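You operate a simulated robot arm through the tools that you are given. There is no shell and no other tool. Be economical: measure what you need, move in short steps, check, and stop when the job is done.

The job below is to be done with a simulated two-armed robot. You get a single attempt, and the scene is never put back.

## Task
Put the yellow label clip on the top of the grey table away on the top of the green bench. Press the stair key to switch it on. Pick up the orange module with one hand, pass it to the other hand and put it on the top of the side bench. Press the office gate key to switch it on. Fetch the red-banded handset and set it on top of the big beige reel. Open the right door of the wall cupboard, fetch the purple bulb from the lower shelf of the wall cupboard and set it on top of the orange dome, then shut the door. Any order will do. Set down upright: yellow label clip, purple bulb.

It is judged by the outcome, as a careful person would: the job done as asked, and still so three seconds after it is handed in. It fails if anything else is knocked over, pushed out of place, dropped, spilled or broken.

## Robot
Two 7-joint arms with two-finger parallel grippers on one trunk, on a base that drives. Base frame: it is fixed to the floor where the robot stands at the start and does not move with it; the origin is under the middle of the robot, x ahead of it, y to its left, z up; the surface under the hand at the start is at about z = 0.76. Lengths are in m, angles in rad, forces in N, time in s.
The left shoulder is at the start at [0.07, 0.134, 1.126], the right one opposite. With the tool pointing down near the work surface each hand reaches from about 0.1 to 0.64 m from the robot's upright axis, wherever it stands, measured 20 degrees to its own side. Places, roughly: big beige reel (25x25x11 cm) [-1.8, -2.6, 0.9]; office gate key [-3.1, 0.7, 0.8]; orange dome (8x6x6 cm) [-5, -2.2, 0.9]; orange module [-6.5, 5.25, 0.75]; purple bulb [-3.25, -2.75, 1.25]; red-banded handset (22x6x7 cm) [0.6, -2.5, 0.7]; right door of the wall cupboard [-3.1, -2.5, 1.5]; stair key [0.9, 1.8, 1.2]; top of the green bench [-1.1, -2.4, 0.8]; top of the side bench [-6.8, 0.6, 0.8]; yellow label clip [0.5, 0, 0.75]. Payload 1.57 kg a hand.
Tool frame (each hand has its own): the origin (TCP) lies between the finger pads and is the grasp point; the fingertips stand 0.03 m ahead of it; z points along the fingers, y is the line along which they close. The gripper opens to 0.08 m. The fingers are 0.017 m wide and 0.012 m thick; the gripper's body (0.04 by 0.082 m) begins 0.08 m behind the TCP.
Orientation is that of the tool frame in the base frame, as a unit quaternion [w, x, y, z]. With the fingers straight down and closing along the base's y, the tool's x points along the base's -x, its y along +y and its z along -z.

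## Interface
- The arms move only by the tool servo_tool. It takes "left_plan", "right_plan" or both (then of equal length, played together; a hand with none holds still); each is a list of rows, each a list of 3 entries, a list of its own where there are three numbers: the shift along the base's x, y, z in units of 30 mm (1.0 is 30 mm), then the turn, a rotation vector about the base's x, y, z in units of 8 degrees (1.0 is 8 degrees), then the finger opening in mm, from 0 to 80. In form: [[[x, y, z], [ax, ay, az], fingers], ...]. A call has 1 to 12 rows; each row shifts and turns the commanded pose from where the row before left it. A call with a number of a shift or a turn outside -1 to 1 is refused whole. Rows are played at 5 a second. More than 0.05 m and 0.15 rad between two rows, or a gripper value outside its range, and nothing of the call is played. Where a pose cannot be reached the arm comes as near as it can. A force on the tool above 40 N (or 10 N above the force at the start of the call, whichever is more), or a blocked arm, ends the call early, and 0.2 s more pass. The fingers move at their own pace (about 0.153 m/s each) and stop on an object; they squeeze with about 30 N. The grip force told is the motor's: it shows also when the fingers shut on nothing. Time passes only in rows, and 0.2 s behind the last, so rows that do not move let the fingers close. It gives the time, the measured TCP pose, the force on the tool (base axes), the opening and the grip force at its end, in the units of the frame above (readings bear some noise), with the torque about the TCP (base axes, N m) and any sound that the robot's microphone picked up.
- Cameras (640 x 400 px; columns grow to the right, rows downward): "scene" is now at [0.1348, -0.0179, 1.3486]; the picture's right is [-0.21, -0.98, 0.00], its down [-0.60, 0.13, -0.79] and it looks along [0.77, -0.16, -0.62] (base axes); focal length 272 px, centre (320, 200). "left" rides on the left gripper at [0.072, 0.007, -0.122] in its tool frame; the picture's right is [-0.09, 1.00, 0.00], its down [-0.84, -0.08, -0.54] and it looks along [-0.54, -0.05, 0.84] (tool axes); focal length 238 px, centre (320, 200). "right" rides on the right gripper at [0.072, -0.007, -0.122] in its tool frame; the picture's right is [0.09, 1.00, 0.00], its down [-0.84, 0.08, -0.54] and it looks along [-0.54, 0.05, 0.84] (tool axes); focal length 238 px, centre (320, 200). There is no depth. A picture from a camera that has moved, and an enlarged one, comes with that camera's place and axes in the base frame and with its lens.
- camera(camera): a new picture of that camera. No time passes.
- raise_lower(by): slides the trunk up (or, below 0, down) by that many m; the arms and the scene camera ride with it, the base frame stays. It gives what a move gives, with no picture.
- roll_base(legs): drives the robot by 1 to 6 legs, each [ahead, left, turn to the left] in m, m and rad, along the robot's own axes; the way and the turn of a leg run together, so that a leg with both is an arc; at most 1.5 m and 3.142 rad a leg. The arms and the cameras ride along, it lands a little off, and it stops where it bumps. It gives what a move gives.
- pan_tilt(pan, tilt): turns the head with the scene camera to pan (to the left, within 1.501 rad either way) and tilt (down, from -0.506 to 1.204), counted from straight ahead of the robot. It gives what a move gives.
- enlarge(camera, box): a new picture of the part [left, top, right, bottom] of that camera's present view, enlarged. No time passes.
- close_job(): hands the job in; it is judged then, once.

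Go step by step. Nothing tells you exact positions but the pictures and the camera data: compare them with the known pose of the tool, close in by small moves and look again before you grip or let go. The budget is 196 turns and 172 pictures, counting those below and the enlarged ones. Unless the task says otherwise, let go and move clear before handing in.

The tools are called after ">>>" as a command line: name --argument value ..., lists and objects as JSON in quotes. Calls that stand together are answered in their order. servo_tool: Moves the arms, as the interface text tells. Its arguments: {"type":"object","properties":{"left_plan":{"type":"array"},"right_plan":{"type":"array"}},"required":[]} The other tools are called the same way: raise_lower (by) slides the trunk up or down; roll_base (legs) drives the base; pan_tilt (pan, tilt) turns the head that bears the scene camera; camera (camera) takes a picture; enlarge (camera, box) takes an enlarged picture of a part of a camera's view; close_job () hands the job in.

At the start:

```text
time: 0.0
left_ee_pos: [0.5129, 0.1672, 1.0836]
left_orientation: [0.0, 0.001, 1.0, 0.0]
left_contact_force: [-0.5, 0.5, 0.2]
left_wrist_torque: [-0.01, -0.02, -0.02]
left_gripper_width: 0.08
left_grasp_force: 0.0
right_ee_pos: [0.5078, -0.2393, 1.0799]
right_orientation: [0.0, 0.001, 1.0, -0.001]
right_contact_force: [-0.4, -0.1, 0.0]
right_wrist_torque: [0.04, -0.01, 0.02]
right_gripper_width: 0.08
right_grasp_force: 0.1
trunk travel left (down, up): [-0.7, 0.24]
robot x, y, heading: [-0.0012, -0.0018, 0.003]
head pan, tilt: [-0.208, 0.667]
```

scene: 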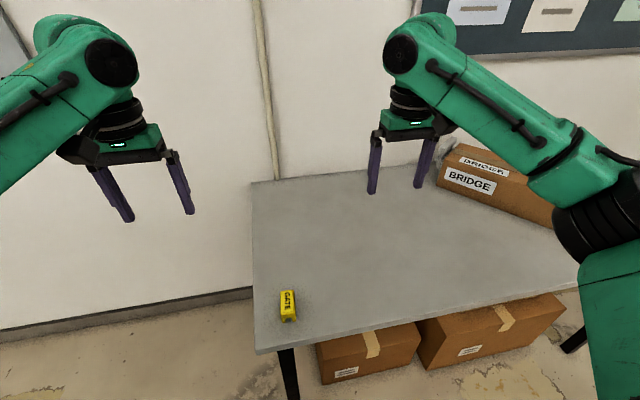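
right: 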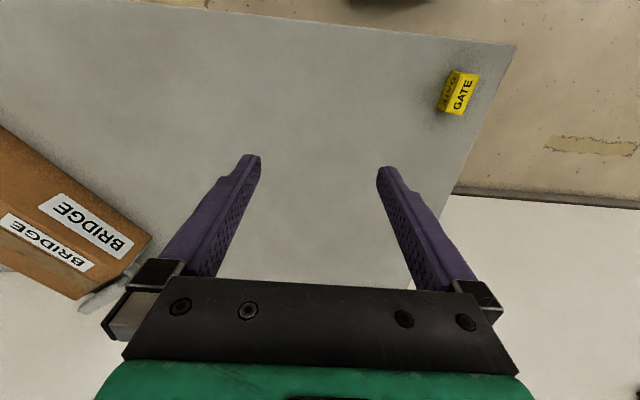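
left: 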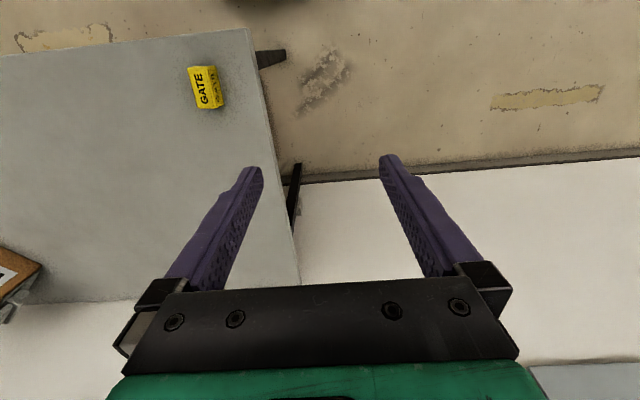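

The yellow clip lies at about (0.485, -0.014) on the grey table. I'll look closer at it, and at the stair key to the left.

>>> enlarge --camera "scene" --box '[240, 270, 340, 340]'

>>> enlarge --camera "left" --box '[150, 40, 270, 120]'

>>> pan_tilt --pan 1.1 --tilt 0.2

>>> camera --camera "scene"

```text
5.71 times, centred on (290, 305) of scene
camera zoom: at [0.1348, -0.0179, 1.3486], right [-0.21, -0.98, 0.0], down [-0.6, 0.13, -0.79], along [0.77, -0.16, -0.62], focal length 1553 px, centre (491, -400)
```

zoom: 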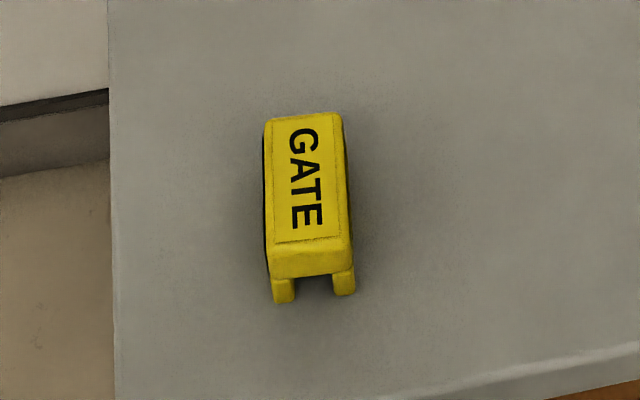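

```text
5.00 times, centred on (210, 80) of left
camera zoom: at [0.4398, 0.1734, 1.206], right [0.09, 1.0, 0.0], down [0.84, -0.08, 0.54], along [0.54, -0.05, -0.84], focal length 1192 px, centre (870, 800)
```

zoom: 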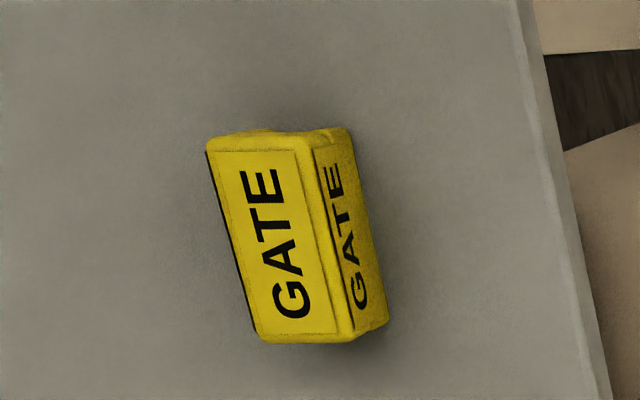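

```text
time: 1.5
left_ee_pos: [0.5128, 0.1676, 1.0852]
left_orientation: [0.001, 0.001, 1.0, 0.0]
left_contact_force: [0.8, 0.1, 0.0]
left_wrist_torque: [-0.04, 0.0, -0.02]
left_gripper_width: 0.0799
left_grasp_force: 0.0
right_ee_pos: [0.5083, -0.2376, 1.0801]
right_orientation: [0.0, -0.001, 1.0, 0.0]
right_contact_force: [-0.8, -0.7, 0.3]
right_wrist_torque: [0.0, 0.01, -0.04]
right_gripper_width: 0.0798
right_grasp_force: 0.1
trunk travel left (down, up): [-0.7, 0.24]
robot x, y, heading: [0.0, 0.0014, 0.001]
head pan, tilt: [1.1, 0.201]
```

```text
166 pictures are left
camera scene: at [0.0929, 0.0829, 1.3911], right [0.89, -0.45, 0.0], down [-0.09, -0.18, -0.98], along [0.45, 0.87, -0.2], focal length 272 px, centre (320, 200)
```

scene: 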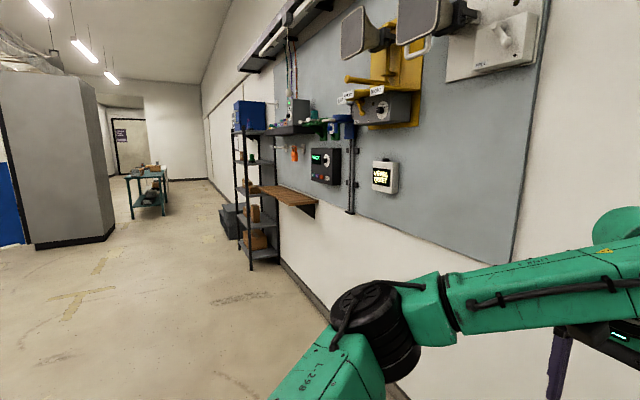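

The clip is about 5.4 × 2.8 cm with its long axis along x. I'll bring the right hand above it with fingers closing along y, and look at the stair key.

>>> enlarge --camera "scene" --box '[230, 70, 430, 220]'

>>> servo_tool --right_plan '[[[-0.11, 0.92, -0.9], [0, 0, 0], 80], [[-0.11, 0.92, -0.9], [0, 0, 0], 80], [[-0.11, 0.92, -0.9], [0, 0, 0], 80], [[-0.11, 0.92, -0.9], [0, 0, 0], 80], [[-0.11, 0.92, -0.9], [0, 0, 0], 80], [[-0.11, 0.92, -0.9], [0, 0, 0], 80], [[-0.11, 0.92, -0.5], [0, 0, 0], 80], [[-0.11, 0.92, -0.4], [0, 0, 0], 80], [[0, 0, 0], [0, 0, 0], 80]]'

>>> camera --camera "right"

```text
2.67 times, centred on (330, 145) of scene
camera zoom: at [0.0929, 0.0829, 1.3911], right [0.89, -0.45, 0.0], down [-0.09, -0.18, -0.98], along [0.45, 0.87, -0.2], focal length 725 px, centre (293, 347)
```

zoom: 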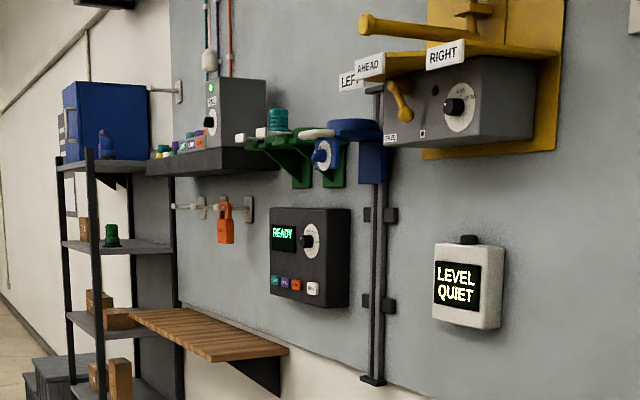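

```text
time: 3.5
left_ee_pos: [0.5137, 0.1658, 1.0837]
left_orientation: [0.001, 0.0, 1.0, 0.0]
left_contact_force: [-0.2, -0.2, 1.3]
left_wrist_torque: [0.03, -0.02, 0.0]
left_gripper_width: 0.0801
left_grasp_force: 0.0
right_ee_pos: [0.4817, -0.0178, 0.8905]
right_orientation: [0.0, -0.001, 1.0, 0.0]
right_contact_force: [-0.4, 0.9, 0.9]
right_wrist_torque: [0.01, -0.02, 0.02]
right_gripper_width: 0.0799
right_grasp_force: 0.1
trunk travel left (down, up): [-0.7, 0.24]
robot x, y, heading: [-0.0026, 0.0017, 0.0]
head pan, tilt: [1.1, 0.201]
```

```text
164 pictures are left
camera right: at [0.4088, -0.0255, 1.0134], right [-0.09, 1.0, 0.0], down [0.84, 0.08, 0.54], along [0.54, 0.05, -0.84], focal length 238 px, centre (320, 200)
```

right: 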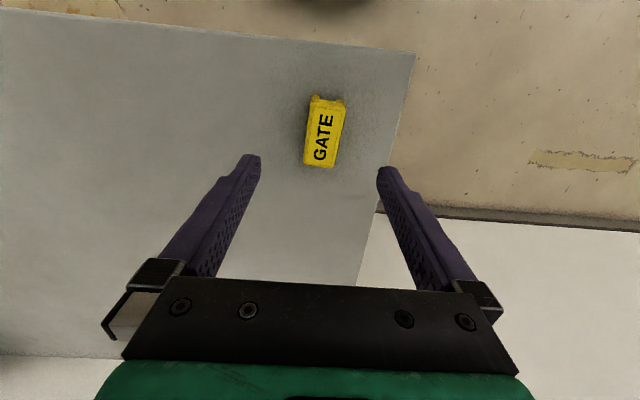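

The aim agrees. I'll descend and grip.

>>> servo_tool --right_plan '[[[-0.05, 0.05, -0.9], [0, 0, 0], 60], [[0, 0, -0.9], [0, 0, 0], 60], [[0, 0, -0.8], [0, 0, 0], 60], [[0, 0, -0.5], [0, 0, 0], 60], [[0, 0, 0], [0, 0, 0], 60]]'

>>> camera --camera "right"

```text
time: 4.7
left_ee_pos: [0.5124, 0.166, 1.0845]
left_orientation: [0.0, 0.0, 1.0, 0.001]
left_contact_force: [0.5, -0.4, 0.3]
left_wrist_torque: [-0.01, 0.02, 0.02]
left_gripper_width: 0.0798
left_grasp_force: 0.2
right_ee_pos: [0.4807, -0.0177, 0.7985]
right_orientation: [0.0, 0.0, 1.0, 0.0]
right_contact_force: [-0.3, -0.4, -0.2]
right_wrist_torque: [0.01, -0.02, 0.0]
right_gripper_width: 0.0599
right_grasp_force: 0.1
trunk travel left (down, up): [-0.7, 0.24]
robot x, y, heading: [0.0006, 0.0005, 0.001]
head pan, tilt: [1.1, 0.201]
```

```text
163 pictures are left
camera right: at [0.4079, -0.0244, 0.921], right [-0.09, 1.0, 0.0], down [0.84, 0.08, 0.54], along [0.54, 0.05, -0.84], focal length 238 px, centre (320, 200)
```

right: 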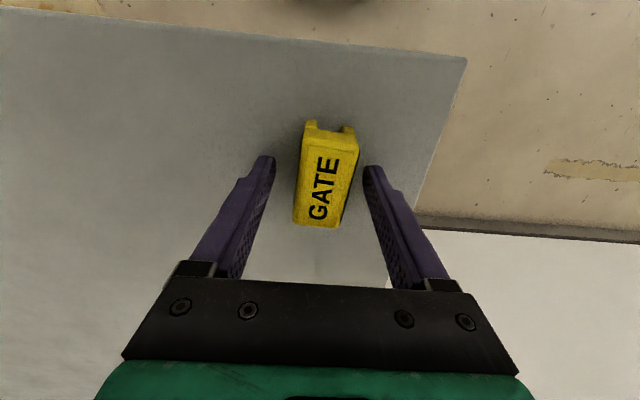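

Well aligned; I'll go slightly lower and close.

>>> servo_tool --right_plan '[[[0, 0.1, -0.25], [0, 0, 0], 60], [[0, 0, 0], [0, 0, 0], 60], [[0, 0, 0], [0, 0, 0], 20], [[0, 0, 0], [0, 0, 0], 20], [[0, 0, 0], [0, 0, 0], 10]]'

```text
time: 5.9
left_ee_pos: [0.5124, 0.1676, 1.0829]
left_orientation: [0.0, 0.0, 1.0, 0.0]
left_contact_force: [-0.1, 0.3, -0.1]
left_wrist_torque: [0.0, 0.0, 0.03]
left_gripper_width: 0.0797
left_grasp_force: 0.1
right_ee_pos: [0.4793, -0.0147, 0.7902]
right_orientation: [0.0, 0.0, 1.0, 0.0]
right_contact_force: [-0.2, 0.3, -0.6]
right_wrist_torque: [-0.01, -0.01, -0.01]
right_gripper_width: 0.0312
right_grasp_force: 30.0
trunk travel left (down, up): [-0.7, 0.24]
robot x, y, heading: [-0.0031, 0.0003, 0.002]
head pan, tilt: [1.1, 0.201]
```

Gripped at 31 mm. I'll lift it and drive left to in front of the stair key panel.

>>> servo_tool --right_plan '[[[0, 0, 1], [0, 0, 0], 10], [[0, 0, 1], [0, 0, 0], 10], [[0, 0, 1], [0, 0, 0], 10], [[0, 0, 1], [0, 0, 0], 10], [[-0.5, -0.8, 1], [0, 0, 0], 10], [[-0.5, -0.8, 1], [0, 0, 0], 10], [[-0.5, -0.8, 1], [0, 0, 0], 10], [[-0.5, -0.8, 0], [0, 0, 0], 10]]'

>>> roll_base --legs '[[0, 1.5, 0]]'

>>> pan_tilt --pan 0.1 --tilt 0.2

>>> camera --camera "scene"

```text
time: 7.7
left_ee_pos: [0.5128, 0.1653, 1.0846]
left_orientation: [0.0, 0.0, 1.0, 0.0]
left_contact_force: [0.0, -0.2, -0.1]
left_wrist_torque: [0.04, 0.01, 0.0]
left_gripper_width: 0.0803
left_grasp_force: 0.0
right_ee_pos: [0.4169, -0.1119, 0.9986]
right_orientation: [0.0, 0.0, 1.0, 0.001]
right_contact_force: [-0.4, -0.5, -0.3]
right_wrist_torque: [0.01, -0.02, 0.03]
right_gripper_width: 0.031
right_grasp_force: 29.9
trunk travel left (down, up): [-0.7, 0.24]
robot x, y, heading: [-0.0029, -0.002, 0.003]
head pan, tilt: [1.1, 0.201]
```

```text
time: 15.0
left_ee_pos: [0.5262, 1.6457, 1.0839]
left_orientation: [0.0, 0.007, 1.0, 0.001]
left_contact_force: [-0.3, -0.6, -0.4]
left_wrist_torque: [0.01, 0.02, 0.01]
left_gripper_width: 0.0802
left_grasp_force: 0.1
right_ee_pos: [0.4279, 1.3697, 0.9998]
right_orientation: [0.0, 0.008, 1.0, 0.0]
right_contact_force: [0.0, -0.2, -1.2]
right_wrist_torque: [0.02, 0.03, 0.0]
right_gripper_width: 0.0311
right_grasp_force: 30.1
trunk travel left (down, up): [-0.7, 0.24]
robot x, y, heading: [0.0117, 1.485, -0.012]
head pan, tilt: [1.1, 0.201]
```

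```text
time: 16.3
left_ee_pos: [0.5257, 1.6451, 1.0827]
left_orientation: [0.0, 0.007, 1.0, 0.0]
left_contact_force: [-0.3, -0.7, 0.6]
left_wrist_torque: [0.0, -0.03, -0.01]
left_gripper_width: 0.0801
left_grasp_force: 0.1
right_ee_pos: [0.4265, 1.3708, 0.9995]
right_orientation: [-0.001, 0.007, 1.0, 0.0]
right_contact_force: [0.4, -0.2, -1.2]
right_wrist_torque: [0.0, -0.02, 0.0]
right_gripper_width: 0.0311
right_grasp_force: 30.0
trunk travel left (down, up): [-0.7, 0.24]
robot x, y, heading: [0.01, 1.484, -0.016]
head pan, tilt: [0.099, 0.201]
```

```text
162 pictures are left
camera scene: at [0.1539, 1.4933, 1.3912], right [0.09, -1.0, 0.0], down [-0.2, -0.02, -0.98], along [0.98, 0.08, -0.2], focal length 272 px, centre (320, 200)
```

scene: 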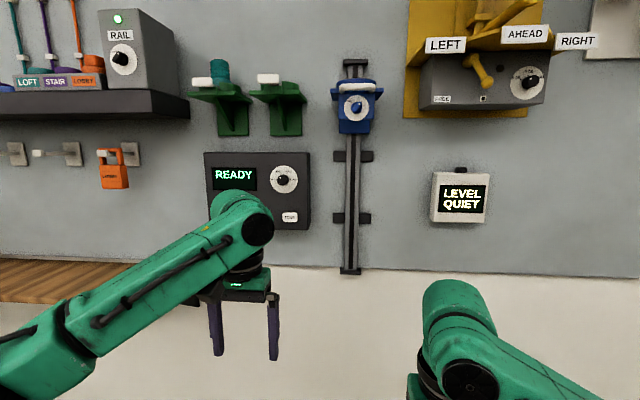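

The arm hides the row of buttons under READY. I'll raise the trunk and lower the left hand for a clear view.

>>> servo_tool --left_plan '[[[-0.6, 0.6, -1], [0, 0, 0], 0], [[-0.6, 0.6, -1], [0, 0, 0], 0], [[-0.6, 0.6, -1], [0, 0, 0], 0], [[-0.6, 0.6, -1], [0, 0, 0], 0], [[-0.6, 0.6, -1], [0, 0, 0], 0]]'

>>> camera --camera "scene"

```text
time: 17.5
left_ee_pos: [0.4368, 1.7375, 0.9348]
left_orientation: [0.001, 0.007, 1.0, 0.0]
left_contact_force: [0.5, -0.4, -0.8]
left_wrist_torque: [-0.01, -0.01, -0.03]
left_gripper_width: 0.0001
left_grasp_force: 21.4
right_ee_pos: [0.4264, 1.3715, 0.9987]
right_orientation: [-0.001, 0.007, 1.0, -0.001]
right_contact_force: [-0.3, 0.2, -0.8]
right_wrist_torque: [-0.02, -0.02, 0.0]
right_gripper_width: 0.0311
right_grasp_force: 29.9
trunk travel left (down, up): [-0.7, 0.24]
robot x, y, heading: [0.0086, 1.4864, -0.015]
head pan, tilt: [0.099, 0.201]
```

```text
161 pictures are left
camera scene: at [0.1529, 1.4942, 1.3913], right [0.09, -1.0, 0.0], down [-0.2, -0.02, -0.98], along [0.98, 0.08, -0.2], focal length 272 px, centre (320, 200)
```

scene: 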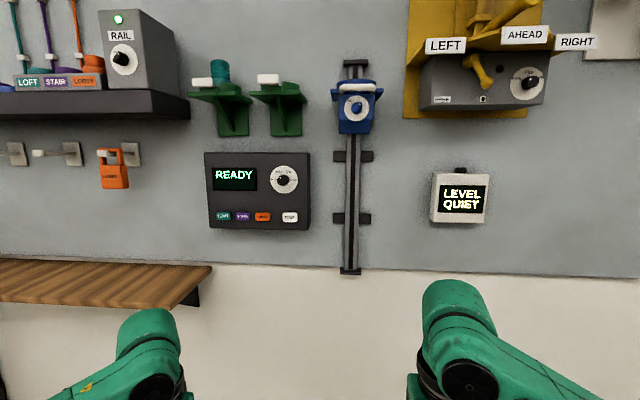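

>>> enlarge --camera "scene" --box '[195, 140, 323, 240]'

```text
4.00 times, centred on (259, 190) of scene
camera zoom: at [0.1529, 1.4942, 1.3913], right [0.09, -1.0, 0.0], down [-0.2, -0.02, -0.98], along [0.98, 0.08, -0.2], focal length 1087 px, centre (564, 240)
```

zoom: 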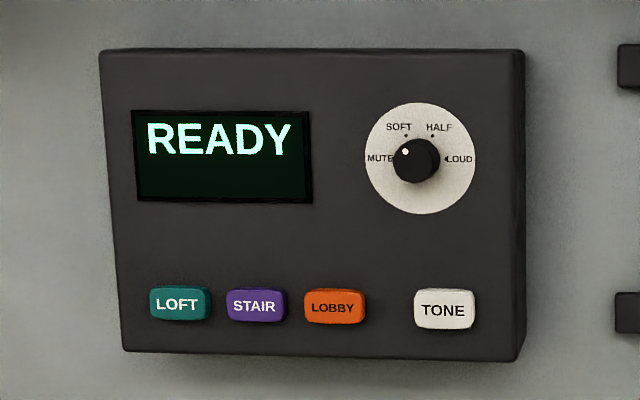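

Stair button triangulated at about (0.955, 1.803, 1.171). I'll turn the left hand to point ahead with fingers closed, at button height.

>>> servo_tool --left_plan '[[[0.2, 0, 0.653], [0, -0.9375, 0], 0], [[0.2, 0, 0.653], [0, -0.9375, 0], 0], [[0.2, 0, 0.653], [0, -0.9375, 0], 0], [[0.2, 0, 0.653], [0, -0.9375, 0], 0], [[0.2, 0, 0.653], [0, -0.9375, 0], 0], [[0.2, 0, 0.653], [0, -0.9375, 0], 0], [[0.2, 0, 0.653], [0, -0.9375, 0], 0], [[0.2, 0, 0.653], [0, -0.9375, 0], 0], [[0.2, 0, 0.653], [0, -0.9375, 0], 0], [[0.2, 0, 0.653], [0, -0.9375, 0], 0], [[0.2, 0, 0.653], [0, -0.9375, 0], 0], [[0.2, 0, 0.653], [0, -0.9375, 0], 0]]'

>>> camera --camera "scene"

```text
time: 20.1
left_ee_pos: [0.514, 1.715, 1.1666]
left_orientation: [0.69, 0.047, 0.721, 0.031]
left_contact_force: [-0.8, 0.5, -0.3]
left_wrist_torque: [-0.02, -0.02, 0.0]
left_gripper_width: 0.0
left_grasp_force: 21.7
left hand out of reach, approached as far as the arm can: row 6
right_ee_pos: [0.4283, 1.3692, 0.9987]
right_orientation: [0.0, 0.007, 1.0, 0.0]
right_contact_force: [0.8, 0.0, -0.9]
right_wrist_torque: [0.0, -0.03, 0.01]
right_gripper_width: 0.031
right_grasp_force: 30.0
trunk travel left (down, up): [-0.7, 0.24]
robot x, y, heading: [0.0079, 1.4866, -0.01]
head pan, tilt: [0.099, 0.201]
```

```text
159 pictures are left
camera scene: at [0.154, 1.4934, 1.3911], right [0.09, -1.0, 0.0], down [-0.2, -0.02, -0.98], along [0.98, 0.08, -0.2], focal length 272 px, centre (320, 200)
```

scene: 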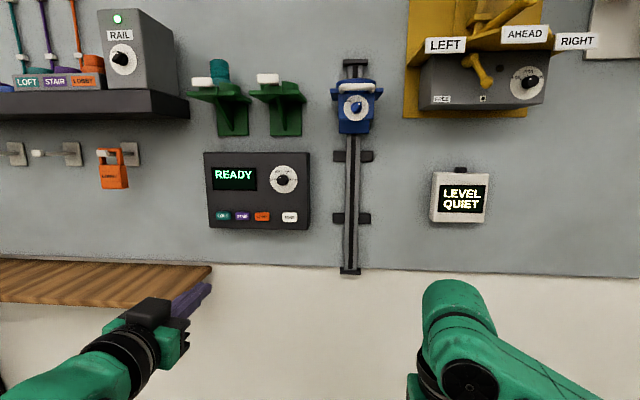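

Hand points ahead. I'll drive closer, leaving the last centimetres for the arm.

>>> roll_base --legs '[[0, 0.085, 0.01], [0.31, 0, 0]]'

>>> camera --camera "scene"

>>> camera --camera "left"

```text
time: 22.9
left_ee_pos: [0.8242, 1.807, 1.1675]
left_orientation: [0.69, 0.04, 0.722, 0.036]
left_contact_force: [-0.8, -0.6, 0.9]
left_wrist_torque: [-0.02, -0.03, -0.01]
left_gripper_width: 0.0001
left_grasp_force: 21.7
right_ee_pos: [0.7456, 1.4625, 0.9986]
right_orientation: [0.0, -0.004, 1.0, -0.001]
right_contact_force: [-0.2, -0.4, -1.2]
right_wrist_torque: [0.02, -0.03, -0.02]
right_gripper_width: 0.0312
right_grasp_force: 30.2
trunk travel left (down, up): [-0.7, 0.24]
robot x, y, heading: [0.3242, 1.5713, 0.01]
head pan, tilt: [0.099, 0.201]
```

```text
158 pictures are left
camera scene: at [0.469, 1.5797, 1.3912], right [0.11, -0.99, 0.0], down [-0.2, -0.02, -0.98], along [0.97, 0.1, -0.2], focal length 272 px, centre (320, 200)
```

scene: 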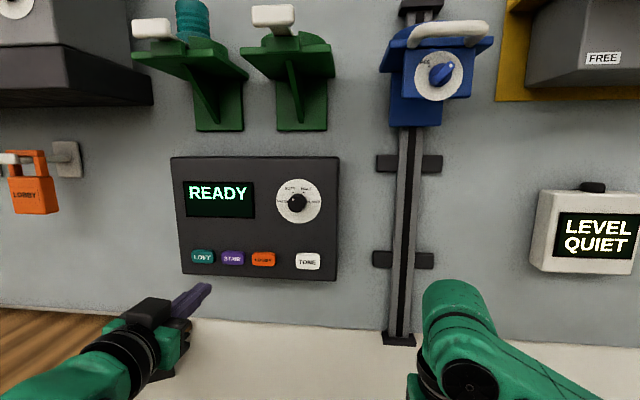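

```text
157 pictures are left
camera left: at [0.6981, 1.8228, 1.1023], right [0.01, 0.98, 0.2], down [-0.5, -0.17, 0.85], along [0.86, -0.11, 0.49], focal length 238 px, centre (320, 200)
```

left: 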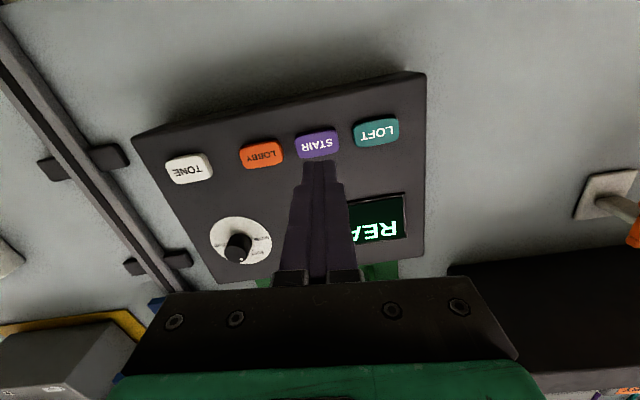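

Fingertips line up with STAIR, about 10 cm short. Advance most of the way.

>>> servo_tool --left_plan '[[[0.8, -0.05, 0.2], [0, 0, 0], 0], [[0.8, 0, 0], [0, 0, 0], 0], [[0.6, 0, 0], [0, 0, 0], 0]]'

>>> camera --camera "left"

```text
time: 23.7
left_ee_pos: [0.8907, 1.8077, 1.1745]
left_orientation: [0.689, 0.04, 0.723, 0.038]
left_contact_force: [0.0, 0.0, 0.2]
left_wrist_torque: [0.0, 0.02, 0.02]
left_gripper_width: 0.0002
left_grasp_force: 21.3
right_ee_pos: [0.7461, 1.4609, 0.9977]
right_orientation: [0.0, -0.003, 1.0, -0.001]
right_contact_force: [0.2, 0.8, -0.2]
right_wrist_torque: [-0.01, -0.01, -0.01]
right_gripper_width: 0.0309
right_grasp_force: 30.5
trunk travel left (down, up): [-0.7, 0.24]
robot x, y, heading: [0.326, 1.5699, 0.011]
head pan, tilt: [0.099, 0.201]
```

```text
156 pictures are left
camera left: at [0.7651, 1.822, 1.109], right [0.01, 0.98, 0.2], down [-0.5, -0.17, 0.85], along [0.86, -0.11, 0.49], focal length 238 px, centre (320, 200)
```

left: 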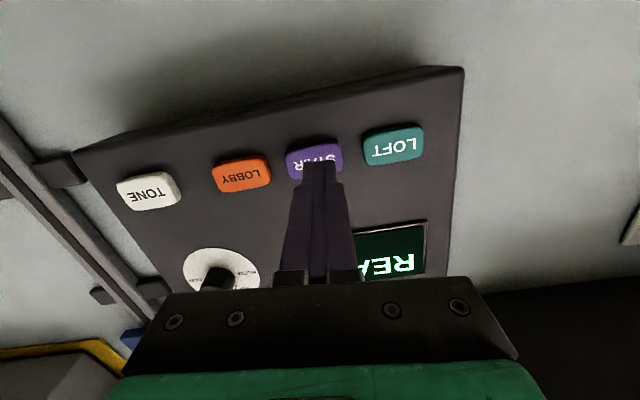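

Still on target; pressing in small steps.

>>> servo_tool --left_plan '[[[0.5, -0.15, 0.03], [0, 0, 0], 0], [[0.25, 0, 0], [0, 0, 0], 0], [[0.25, 0, 0], [0, 0, 0], 0], [[0.25, 0, 0], [0, 0, 0], 0], [[0.2, 0, 0], [0, 0, 0], 0], [[0.2, 0, 0], [0, 0, 0], 0]]'

>>> camera --camera "scene"

```text
time: 24.9
left_ee_pos: [0.9207, 1.8031, 1.1797]
left_orientation: [0.692, 0.041, 0.72, 0.037]
left_contact_force: [-23.7, -1.6, -5.2]
left_wrist_torque: [0.0, 0.32, 0.04]
left_gripper_width: 0.0001
left_grasp_force: 21.1
right_ee_pos: [0.7364, 1.4625, 1.0022]
right_orientation: [0.004, -0.003, 1.0, 0.0]
right_contact_force: [0.3, -0.8, -0.6]
right_wrist_torque: [-0.02, 0.08, 0.02]
right_gripper_width: 0.0311
right_grasp_force: 30.0
trunk travel left (down, up): [-0.7, 0.24]
robot x, y, heading: [0.3253, 1.5669, 0.005]
head pan, tilt: [0.099, 0.201]
heard: click
stopped in row 6 (left hand): the force on the tool passed its limit at 48 N (the readings are from after the stop); the commanded pose is now the measured one
```

```text
155 pictures are left
camera scene: at [0.457, 1.5795, 1.3925], right [0.11, -0.99, 0.0], down [-0.19, -0.02, -0.98], along [0.98, 0.11, -0.19], focal length 272 px, centre (320, 200)
```

scene: 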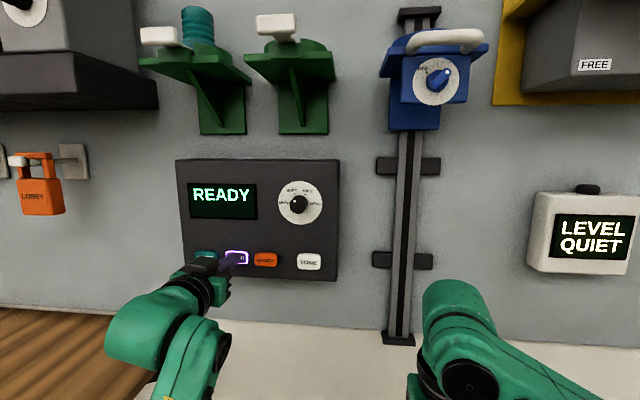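

A click, and the key is glowing. Back off and check it stays lit.

>>> servo_tool --left_plan '[[[-1, 0, 0], [0, 0, 0], 0], [[-1, 0, 0], [0, 0, 0], 0], [[-1, 0, 0], [0, 0, 0], 0], [[-1, 0, -0.5], [0, 0, 0], 0]]'

>>> enlarge --camera "scene" --box '[155, 140, 355, 300]'

```text
time: 25.9
left_ee_pos: [0.8204, 1.8027, 1.1638]
left_orientation: [0.688, 0.041, 0.724, 0.038]
left_contact_force: [0.3, -0.2, 0.3]
left_wrist_torque: [0.04, -0.01, 0.01]
left_gripper_width: 0.0
left_grasp_force: 21.1
left hand out of reach, approached as far as the arm can: row 4
right_ee_pos: [0.745, 1.4613, 0.9988]
right_orientation: [0.0, -0.004, 1.0, 0.001]
right_contact_force: [0.1, -0.4, -0.9]
right_wrist_torque: [0.05, 0.02, 0.0]
right_gripper_width: 0.031
right_grasp_force: 30.4
trunk travel left (down, up): [-0.7, 0.24]
robot x, y, heading: [0.3281, 1.5729, 0.009]
head pan, tilt: [0.099, 0.201]
```

```text
2.50 times, centred on (255, 220) of scene
camera zoom: at [0.4685, 1.578, 1.3912], right [0.11, -0.99, 0.0], down [-0.2, -0.02, -0.98], along [0.97, 0.1, -0.2], focal length 680 px, centre (482, 150)
```

zoom: 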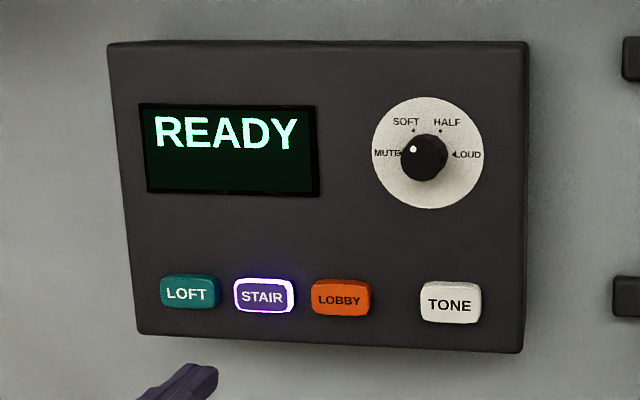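

STAIR is on. Back away, return the left hand to pointing down, and look toward the green bench side.

>>> roll_base --legs '[[-0.6, 0, 0], [0, -1.2, 0], [0, 0, -1.57]]'

>>> servo_tool --left_plan '[[[0, 0, 0], [-0.91, 0, 0], 0], [[0, 0, 0], [-0.91, 0, 0], 0], [[0, 0, 0], [-0.91, 0, 0], 0], [[0, 0, 0], [-0.91, 0, 0], 0], [[0, 0, 0], [-0.91, 0, 0], 0], [[0, 0, 0], [-0.91, 0, 0], 0], [[0, 0, 0], [-0.91, 0, 0], 0], [[0, 0, 0], [-0.91, 0, 0], 0], [[0, 0, 0], [-0.91, 0, 0], 0], [[0, 0, 0], [-0.91, 0, 0], 0], [[0, 0, 0], [-0.91, 0, 0], 0], [[0, 0, 0], [-0.91, 0, 0], 0]]'

>>> pan_tilt --pan 0 --tilt 0.25

>>> camera --camera "scene"

```text
time: 38.9
left_ee_pos: [-0.0379, -0.1328, 1.1631]
left_orientation: [0.508, 0.544, 0.479, -0.465]
left_contact_force: [0.3, -0.7, 0.4]
left_wrist_torque: [0.03, 0.0, -0.01]
left_gripper_width: 0.0
left_grasp_force: 21.5
right_ee_pos: [-0.3769, -0.0512, 0.9992]
right_orientation: [0.0, 0.71, 0.704, 0.001]
right_contact_force: [0.1, -0.9, 0.5]
right_wrist_torque: [-0.02, 0.0, -0.02]
right_gripper_width: 0.0311
right_grasp_force: 30.2
trunk travel left (down, up): [-0.7, 0.24]
robot x, y, heading: [-0.2647, 0.3665, -1.576]
head pan, tilt: [0.099, 0.201]
```

```text
time: 41.5
left_ee_pos: [-0.0288, -0.1346, 1.1661]
left_orientation: [0.744, 0.041, 0.026, -0.666]
left_contact_force: [0.2, 0.1, 0.9]
left_wrist_torque: [-0.01, -0.01, -0.02]
left_gripper_width: 0.0
left_grasp_force: 21.2
left hand out of reach, approached as far as the arm can: row 1
right_ee_pos: [-0.3764, -0.0523, 0.998]
right_orientation: [0.0, 0.71, 0.704, 0.001]
right_contact_force: [-0.2, 0.1, 0.0]
right_wrist_torque: [0.03, -0.02, -0.03]
right_gripper_width: 0.0309
right_grasp_force: 29.8
trunk travel left (down, up): [-0.7, 0.24]
robot x, y, heading: [-0.2635, 0.3692, -1.58]
head pan, tilt: [0.099, 0.201]
```

```text
time: 42.2
left_ee_pos: [-0.0281, -0.134, 1.1672]
left_orientation: [0.744, 0.041, 0.026, -0.666]
left_contact_force: [0.5, -0.5, -0.7]
left_wrist_torque: [-0.01, 0.01, -0.01]
left_gripper_width: 0.0
left_grasp_force: 20.9
right_ee_pos: [-0.3759, -0.0522, 0.9982]
right_orientation: [0.0, 0.71, 0.704, -0.001]
right_contact_force: [0.4, 0.1, -0.2]
right_wrist_torque: [-0.02, 0.01, 0.02]
right_gripper_width: 0.0315
right_grasp_force: 29.7
trunk travel left (down, up): [-0.7, 0.24]
robot x, y, heading: [-0.2617, 0.3656, -1.577]
head pan, tilt: [0.0, 0.25]
```

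```text
153 pictures are left
camera scene: at [-0.2638, 0.222, 1.3866], right [-1.0, 0.01, 0.0], down [0.0, 0.25, -0.97], along [-0.01, -0.97, -0.25], focal length 272 px, centre (320, 200)
```

scene: 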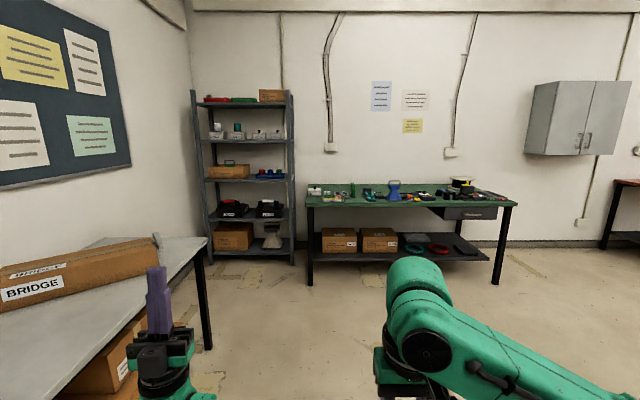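

I turned the wrong way; reverse it. Meanwhile look at the bench and rack.

>>> enlarge --camera "scene" --box '[290, 160, 530, 290]'

>>> enlarge --camera "scene" --box '[185, 80, 305, 260]'

>>> servo_tool --left_plan '[[[0, 0, 0], [0.95, 0, 0], 0], [[0, 0, 0], [0.95, 0, 0], 0], [[0, 0, 0], [0.95, 0, 0], 0], [[0, 0, 0], [0.95, 0, 0], 0], [[0, 0, 0], [0.95, 0, 0], 0], [[0, 0, 0], [0.95, 0, 0], 0], [[0, 0, 0], [0.95, 0, 0], 0], [[0, 0, 0], [0.95, 0, 0], 0], [[0, 0, 0], [0.95, 0, 0], 0], [[0, 0, 0], [0.95, 0, 0], 0], [[0, 0, 0], [0.95, 0, 0], 0], [[0, 0, 0], [0.95, 0, 0], 0]]'

>>> servo_tool --left_plan '[[[0, 0, -0.6], [0.9, 0, 0], 0], [[0, 0, -0.6], [0.9, 0, 0], 0], [[0, 0, -0.6], [0.9, 0, 0], 0], [[0, 0, -0.6], [0.9, 0, 0], 0], [[0, 0, -0.6], [0.9, 0, 0], 0], [[0, 0, -0.6], [0.9, 0, 0], 0], [[0, 0, -0.6], [0.9, 0, 0], 0], [[0, 0, 0], [0.9, 0, 0], 0], [[0, 0, 0], [0.9, 0, 0], 0], [[0, 0, 0], [0.9, 0, 0], 0], [[0, 0, 0], [0.9, 0, 0], 0], [[0, 0, 0], [0.5, 0, 0], 0]]'

```text
2.67 times, centred on (410, 225) of scene
camera zoom: at [-0.2638, 0.222, 1.3866], right [-1.0, 0.01, 0.0], down [0.0, 0.25, -0.97], along [-0.01, -0.97, -0.25], focal length 725 px, centre (80, 133)
```

zoom: 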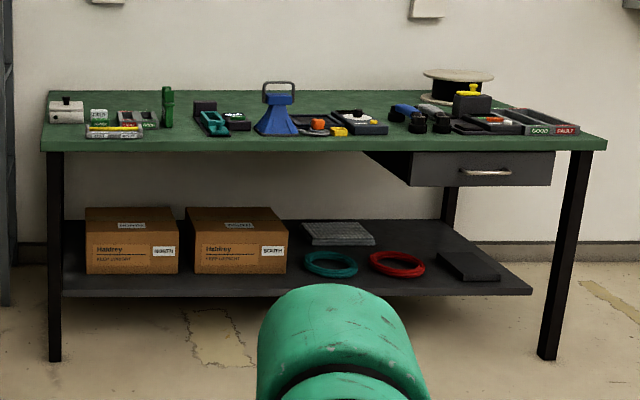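

```text
2.22 times, centred on (245, 170) of scene
camera zoom: at [-0.2638, 0.222, 1.3866], right [-1.0, 0.01, 0.0], down [0.0, 0.25, -0.97], along [-0.01, -0.97, -0.25], focal length 604 px, centre (487, 267)
```

zoom: 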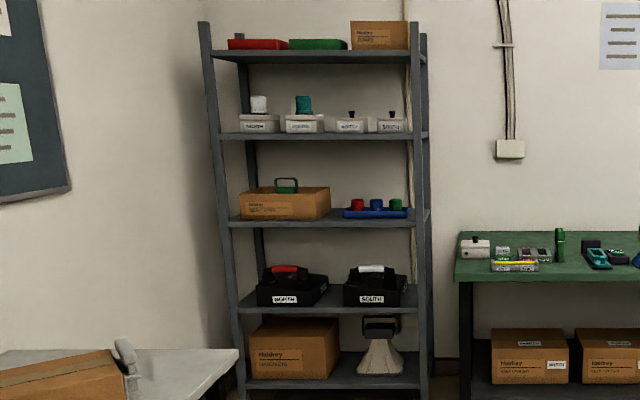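

```text
time: 44.8
left_ee_pos: [-0.0111, -0.1317, 1.1628]
left_orientation: [0.543, 0.51, 0.461, -0.482]
left_contact_force: [-0.6, 0.3, -0.4]
left_wrist_torque: [0.02, -0.02, 0.02]
left_gripper_width: 0.0
left_grasp_force: 21.6
left hand out of reach, approached as far as the arm can: row 11, 12
right_ee_pos: [-0.3762, -0.0512, 1.0001]
right_orientation: [0.0, 0.71, 0.704, 0.0]
right_contact_force: [0.4, -0.6, -0.6]
right_wrist_torque: [-0.01, 0.01, -0.01]
right_gripper_width: 0.0311
right_grasp_force: 30.0
trunk travel left (down, up): [-0.7, 0.24]
robot x, y, heading: [-0.2632, 0.364, -1.576]
head pan, tilt: [0.0, 0.25]
```

```text
time: 47.4
left_ee_pos: [0.0138, -0.1364, 1.1023]
left_orientation: [0.148, 0.732, 0.659, -0.09]
left_contact_force: [0.3, 0.0, -0.5]
left_wrist_torque: [0.03, 0.02, -0.03]
left_gripper_width: 0.0
left_grasp_force: 21.8
left hand out of reach, approached as far as the arm can: row 1, 2, 3
right_ee_pos: [-0.3762, -0.0527, 0.9991]
right_orientation: [0.0, 0.71, 0.704, 0.0]
right_contact_force: [0.5, -0.6, -0.4]
right_wrist_torque: [0.0, 0.03, 0.01]
right_gripper_width: 0.0311
right_grasp_force: 30.2
trunk travel left (down, up): [-0.7, 0.24]
robot x, y, heading: [-0.2648, 0.3646, -1.579]
head pan, tilt: [0.0, 0.25]
```

The reel sits on the right end of the green bench; handsets with red and white bands sit in the rack trays. I'll straighten the left hand and drive toward the green bench.

>>> servo_tool --left_plan '[[[0, 0, 0], [0.83, 0.15, 0], 0], [[0, 0, 0], [0.83, 0.15, 0], 0], [[0, 0, 0], [0.83, 0.15, 0], 0], [[0, 0, 0], [0, 0, 0], 0]]'

>>> roll_base --legs '[[0, -0.8, 0], [1.5, 0, 0]]'

>>> pan_tilt --pan 0 --tilt 0.5

>>> camera --camera "scene"

```text
time: 48.4
left_ee_pos: [0.0145, -0.1355, 1.1024]
left_orientation: [-0.002, 0.743, 0.67, 0.003]
left_contact_force: [0.3, -1.1, 0.0]
left_wrist_torque: [-0.04, 0.02, -0.01]
left_gripper_width: 0.0001
left_grasp_force: 21.1
right_ee_pos: [-0.3749, -0.0514, 0.9992]
right_orientation: [0.0, 0.71, 0.704, 0.0]
right_contact_force: [-0.8, 0.4, -0.4]
right_wrist_torque: [-0.02, 0.03, -0.03]
right_gripper_width: 0.0313
right_grasp_force: 30.2
trunk travel left (down, up): [-0.7, 0.24]
robot x, y, heading: [-0.2649, 0.3709, -1.58]
head pan, tilt: [0.0, 0.25]
```

```text
time: 51.4
left_ee_pos: [-0.409, -0.1765, 1.1021]
left_orientation: [0.0, 0.686, 0.728, 0.004]
left_contact_force: [0.0, -0.3, -0.5]
left_wrist_torque: [0.08, -0.03, 0.0]
left_gripper_width: 0.0001
left_grasp_force: 20.7
right_ee_pos: [-0.8095, -0.1534, 0.995]
right_orientation: [0.006, 0.654, 0.756, 0.002]
right_contact_force: [0.4, -0.6, 0.1]
right_wrist_torque: [-0.03, -0.02, 0.0]
right_gripper_width: 0.0315
right_grasp_force: 29.7
trunk travel left (down, up): [-0.7, 0.24]
robot x, y, heading: [-0.7442, 0.2752, -1.426]
head pan, tilt: [0.0, 0.25]
stopped in leg 1: the robot was blocked; the commanded pose is now the measured one
```

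```text
time: 52.2
left_ee_pos: [-0.4279, -0.2083, 1.0895]
left_orientation: [-0.004, 0.695, 0.718, 0.023]
left_contact_force: [-0.2, -0.3, 0.5]
left_wrist_torque: [0.02, -0.02, 0.04]
left_gripper_width: 0.0
left_grasp_force: 21.2
right_ee_pos: [-0.8198, -0.1749, 0.9817]
right_orientation: [-0.003, 0.656, 0.755, 0.014]
right_contact_force: [-0.2, -0.2, -0.3]
right_wrist_torque: [-0.01, -0.03, 0.03]
right_gripper_width: 0.0311
right_grasp_force: 30.0
trunk travel left (down, up): [-0.7, 0.24]
robot x, y, heading: [-0.7498, 0.278, -1.437]
head pan, tilt: [0.0, 0.499]
```

```text
150 pictures are left
camera scene: at [-0.6964, 0.1089, 1.3589], right [-0.99, -0.13, 0.02], down [-0.09, 0.49, -0.86], along [0.1, -0.86, -0.5], focal length 272 px, centre (320, 200)
```

scene: 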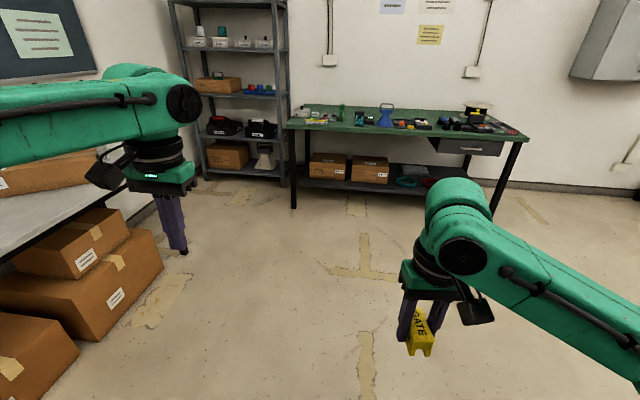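

Something blocked the base on its right. Look there.

>>> pan_tilt --pan -1.3 --tilt 0.6

>>> camera --camera "scene"

```text
time: 53.7
left_ee_pos: [-0.4261, -0.2066, 1.0911]
left_orientation: [-0.003, 0.695, 0.719, 0.022]
left_contact_force: [0.4, -0.2, -0.1]
left_wrist_torque: [-0.04, 0.02, -0.01]
left_gripper_width: 0.0002
left_grasp_force: 21.5
right_ee_pos: [-0.8196, -0.1747, 0.9826]
right_orientation: [-0.003, 0.657, 0.754, 0.014]
right_contact_force: [0.4, -0.4, 0.1]
right_wrist_torque: [0.01, 0.03, 0.01]
right_gripper_width: 0.0312
right_grasp_force: 29.7
trunk travel left (down, up): [-0.7, 0.24]
robot x, y, heading: [-0.7433, 0.2746, -1.434]
head pan, tilt: [-1.3, 0.6]
```

```text
149 pictures are left
camera scene: at [-0.79, 0.1651, 1.3536], right [-0.39, 0.92, 0.03], down [0.5, 0.24, -0.83], along [-0.77, -0.31, -0.55], focal length 272 px, centre (320, 200)
```

scene: 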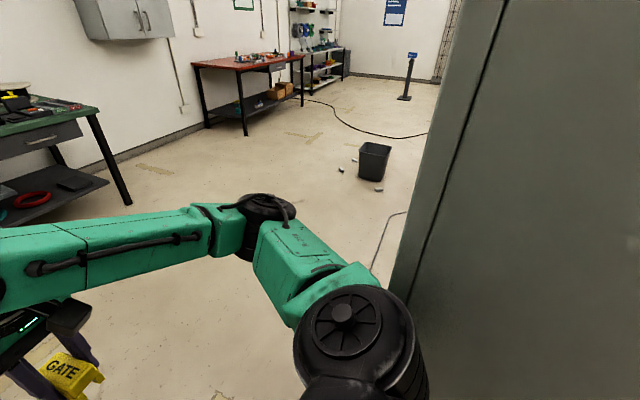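

The right shoulder met a big grey cabinet/pillar. Step left away from it, straighten, then drive ahead.

>>> roll_base --legs '[[0, 0.12, 0], [0, 0, -0.13], [0.7, 0, 0]]'

>>> pan_tilt --pan 0 --tilt 0.4

>>> camera --camera "scene"

```text
time: 59.0
left_ee_pos: [-0.3911, -0.9044, 1.1086]
left_orientation: [0.015, 0.74, 0.672, 0.021]
left_contact_force: [0.1, 0.4, -0.2]
left_wrist_torque: [0.02, -0.02, -0.01]
left_gripper_width: 0.0
left_grasp_force: 21.4
right_ee_pos: [-0.7745, -0.8239, 0.9893]
right_orientation: [0.016, 0.704, 0.71, 0.014]
right_contact_force: [0.1, 0.2, -0.3]
right_wrist_torque: [0.0, -0.03, 0.03]
right_gripper_width: 0.031
right_grasp_force: 30.4
trunk travel left (down, up): [-0.7, 0.24]
robot x, y, heading: [-0.6234, -0.4064, -1.567]
head pan, tilt: [-1.3, 0.6]
```

```text
time: 60.4
left_ee_pos: [-0.3913, -0.9051, 1.1086]
left_orientation: [0.015, 0.74, 0.672, 0.021]
left_contact_force: [0.5, 0.2, -0.4]
left_wrist_torque: [0.04, -0.01, 0.0]
left_gripper_width: 0.0001
left_grasp_force: 20.9
right_ee_pos: [-0.7744, -0.8238, 0.9903]
right_orientation: [0.015, 0.704, 0.71, 0.012]
right_contact_force: [0.3, 0.2, -1.0]
right_wrist_torque: [0.02, 0.0, -0.02]
right_gripper_width: 0.0311
right_grasp_force: 30.1
trunk travel left (down, up): [-0.7, 0.24]
robot x, y, heading: [-0.6257, -0.409, -1.565]
head pan, tilt: [0.0, 0.4]
```

```text
148 pictures are left
camera scene: at [-0.6236, -0.549, 1.3726], right [-1.0, 0.0, 0.0], down [0.0, 0.39, -0.92], along [0.0, -0.92, -0.39], focal length 272 px, centre (320, 200)
```

scene: 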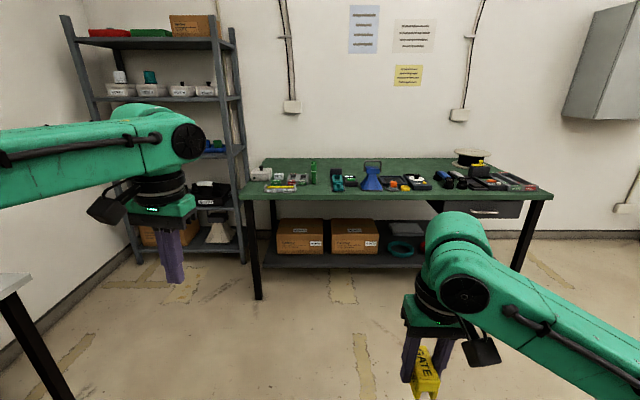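

Now straight again. Zoom into the bench top to choose a free spot.

>>> enlarge --camera "scene" --box '[235, 140, 395, 215]'

>>> enlarge --camera "scene" --box '[395, 140, 555, 215]'

```text
4.00 times, centred on (315, 178) of scene
camera zoom: at [-0.6236, -0.549, 1.3726], right [-1.0, 0.0, 0.0], down [0.0, 0.39, -0.92], along [0.0, -0.92, -0.39], focal length 1087 px, centre (340, 290)
```

zoom: 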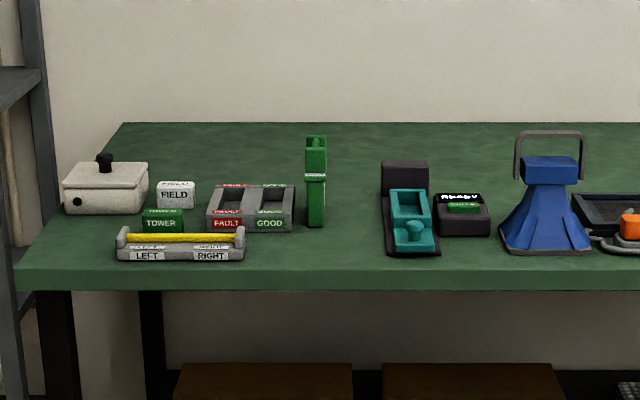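

```text
4.00 times, centred on (475, 178) of scene
camera zoom: at [-0.6236, -0.549, 1.3726], right [-1.0, 0.0, 0.0], down [0.0, 0.39, -0.92], along [0.0, -0.92, -0.39], focal length 1087 px, centre (-300, 290)
```

zoom: 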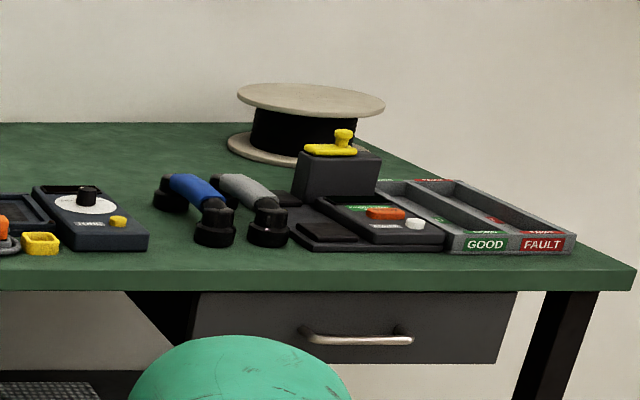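

A free front spot is at about (-0.59, -2.085), between the LEFT/RIGHT tray and the teal device. Level both hands and drive up.

>>> servo_tool --right_plan '[[[0, 0, 0.3], [0, 0.27, 0], 10], [[0, 0, 0], [0, 0, 0], 10]]' --left_plan '[[[0, 0, 0], [0, 0.37, 0.7], 0], [[0, 0, 0], [0, 0, 0], 0]]'

>>> roll_base --legs '[[0.95, 0.18, 0]]'

>>> pan_tilt --pan -0.2 --tilt 0.7

>>> camera --camera "scene"

>>> camera --camera "right"

```text
time: 61.0
left_ee_pos: [-0.3921, -0.9045, 1.108]
left_orientation: [-0.003, 0.706, 0.709, 0.003]
left_contact_force: [0.1, 0.4, 0.7]
left_wrist_torque: [0.0, 0.0, -0.04]
left_gripper_width: 0.0
left_grasp_force: 21.4
right_ee_pos: [-0.7741, -0.8239, 0.9995]
right_orientation: [0.002, 0.705, 0.71, 0.0]
right_contact_force: [0.4, -0.2, -0.5]
right_wrist_torque: [0.02, 0.02, -0.05]
right_gripper_width: 0.0311
right_grasp_force: 30.6
trunk travel left (down, up): [-0.7, 0.24]
robot x, y, heading: [-0.6258, -0.4073, -1.565]
head pan, tilt: [0.0, 0.4]
```

```text
time: 66.0
left_ee_pos: [-0.1911, -1.828, 1.1086]
left_orientation: [-0.003, 0.7, 0.714, 0.003]
left_contact_force: [0.3, -0.4, 0.4]
left_wrist_torque: [0.01, -0.04, -0.03]
left_gripper_width: 0.0
left_grasp_force: 21.4
right_ee_pos: [-0.5748, -1.7557, 0.9991]
right_orientation: [0.002, 0.699, 0.715, -0.001]
right_contact_force: [-0.3, -0.2, -0.5]
right_wrist_torque: [0.03, 0.0, 0.03]
right_gripper_width: 0.0311
right_grasp_force: 29.6
trunk travel left (down, up): [-0.7, 0.24]
robot x, y, heading: [-0.4295, -1.3353, -1.55]
head pan, tilt: [0.0, 0.4]
```

```text
time: 66.8
left_ee_pos: [-0.1913, -1.8289, 1.108]
left_orientation: [-0.003, 0.701, 0.714, 0.003]
left_contact_force: [-0.1, -0.2, -0.3]
left_wrist_torque: [0.0, -0.01, 0.0]
left_gripper_width: 0.0
left_grasp_force: 21.1
right_ee_pos: [-0.5742, -1.7559, 0.9988]
right_orientation: [0.002, 0.699, 0.715, -0.001]
right_contact_force: [0.2, -0.2, -0.3]
right_wrist_torque: [-0.01, 0.01, 0.01]
right_gripper_width: 0.0313
right_grasp_force: 29.9
trunk travel left (down, up): [-0.7, 0.24]
robot x, y, heading: [-0.4337, -1.338, -1.551]
head pan, tilt: [-0.201, 0.7]
```

```text
145 pictures are left
camera scene: at [-0.4462, -1.469, 1.3458], right [-0.98, 0.18, 0.0], down [0.11, 0.63, -0.77], along [-0.14, -0.75, -0.64], focal length 272 px, centre (320, 200)
```

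scene: 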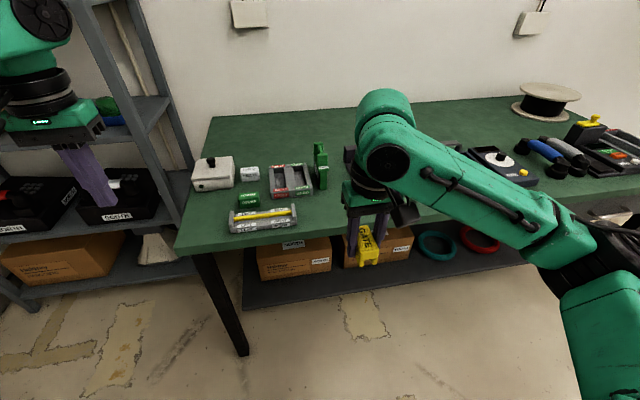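

```text
144 pictures are left
camera right: at [-0.5837, -1.6839, 1.1221], right [0.99, 0.12, 0.0], down [0.1, -0.83, 0.54], along [0.07, -0.54, -0.84], focal length 238 px, centre (320, 200)
```

right: 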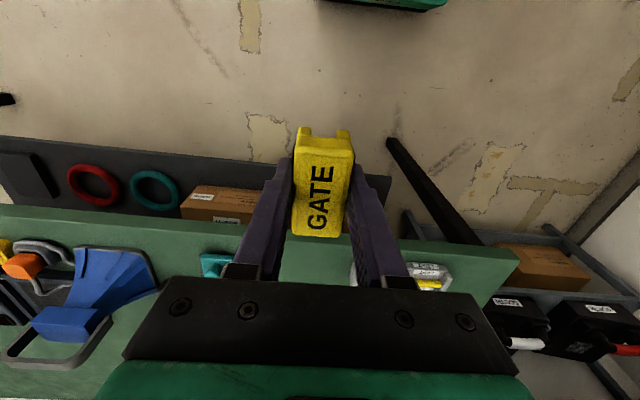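

Drive 0.2 m further and then lower the clip onto the spot.

>>> roll_base --legs '[[0.2, -0.01, -0.02]]'

>>> camera --camera "right"

```text
time: 68.4
left_ee_pos: [-0.2092, -2.0345, 1.1102]
left_orientation: [-0.003, 0.707, 0.707, 0.002]
left_contact_force: [-0.9, 0.2, 0.2]
left_wrist_torque: [0.03, 0.0, 0.0]
left_gripper_width: 0.0
left_grasp_force: 21.5
right_ee_pos: [-0.5905, -1.9526, 1.0007]
right_orientation: [0.002, 0.706, 0.708, -0.001]
right_contact_force: [0.5, 0.2, -0.1]
right_wrist_torque: [0.0, -0.02, 0.03]
right_gripper_width: 0.0315
right_grasp_force: 29.6
trunk travel left (down, up): [-0.7, 0.24]
robot x, y, heading: [-0.4385, -1.5346, -1.567]
head pan, tilt: [-0.201, 0.7]
```

```text
143 pictures are left
camera right: at [-0.599, -1.8809, 1.1225], right [1.0, 0.1, 0.0], down [0.08, -0.83, 0.55], along [0.05, -0.54, -0.84], focal length 238 px, centre (320, 200)
```

right: 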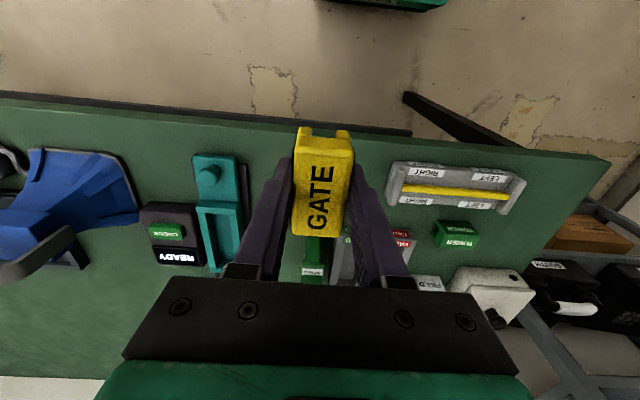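

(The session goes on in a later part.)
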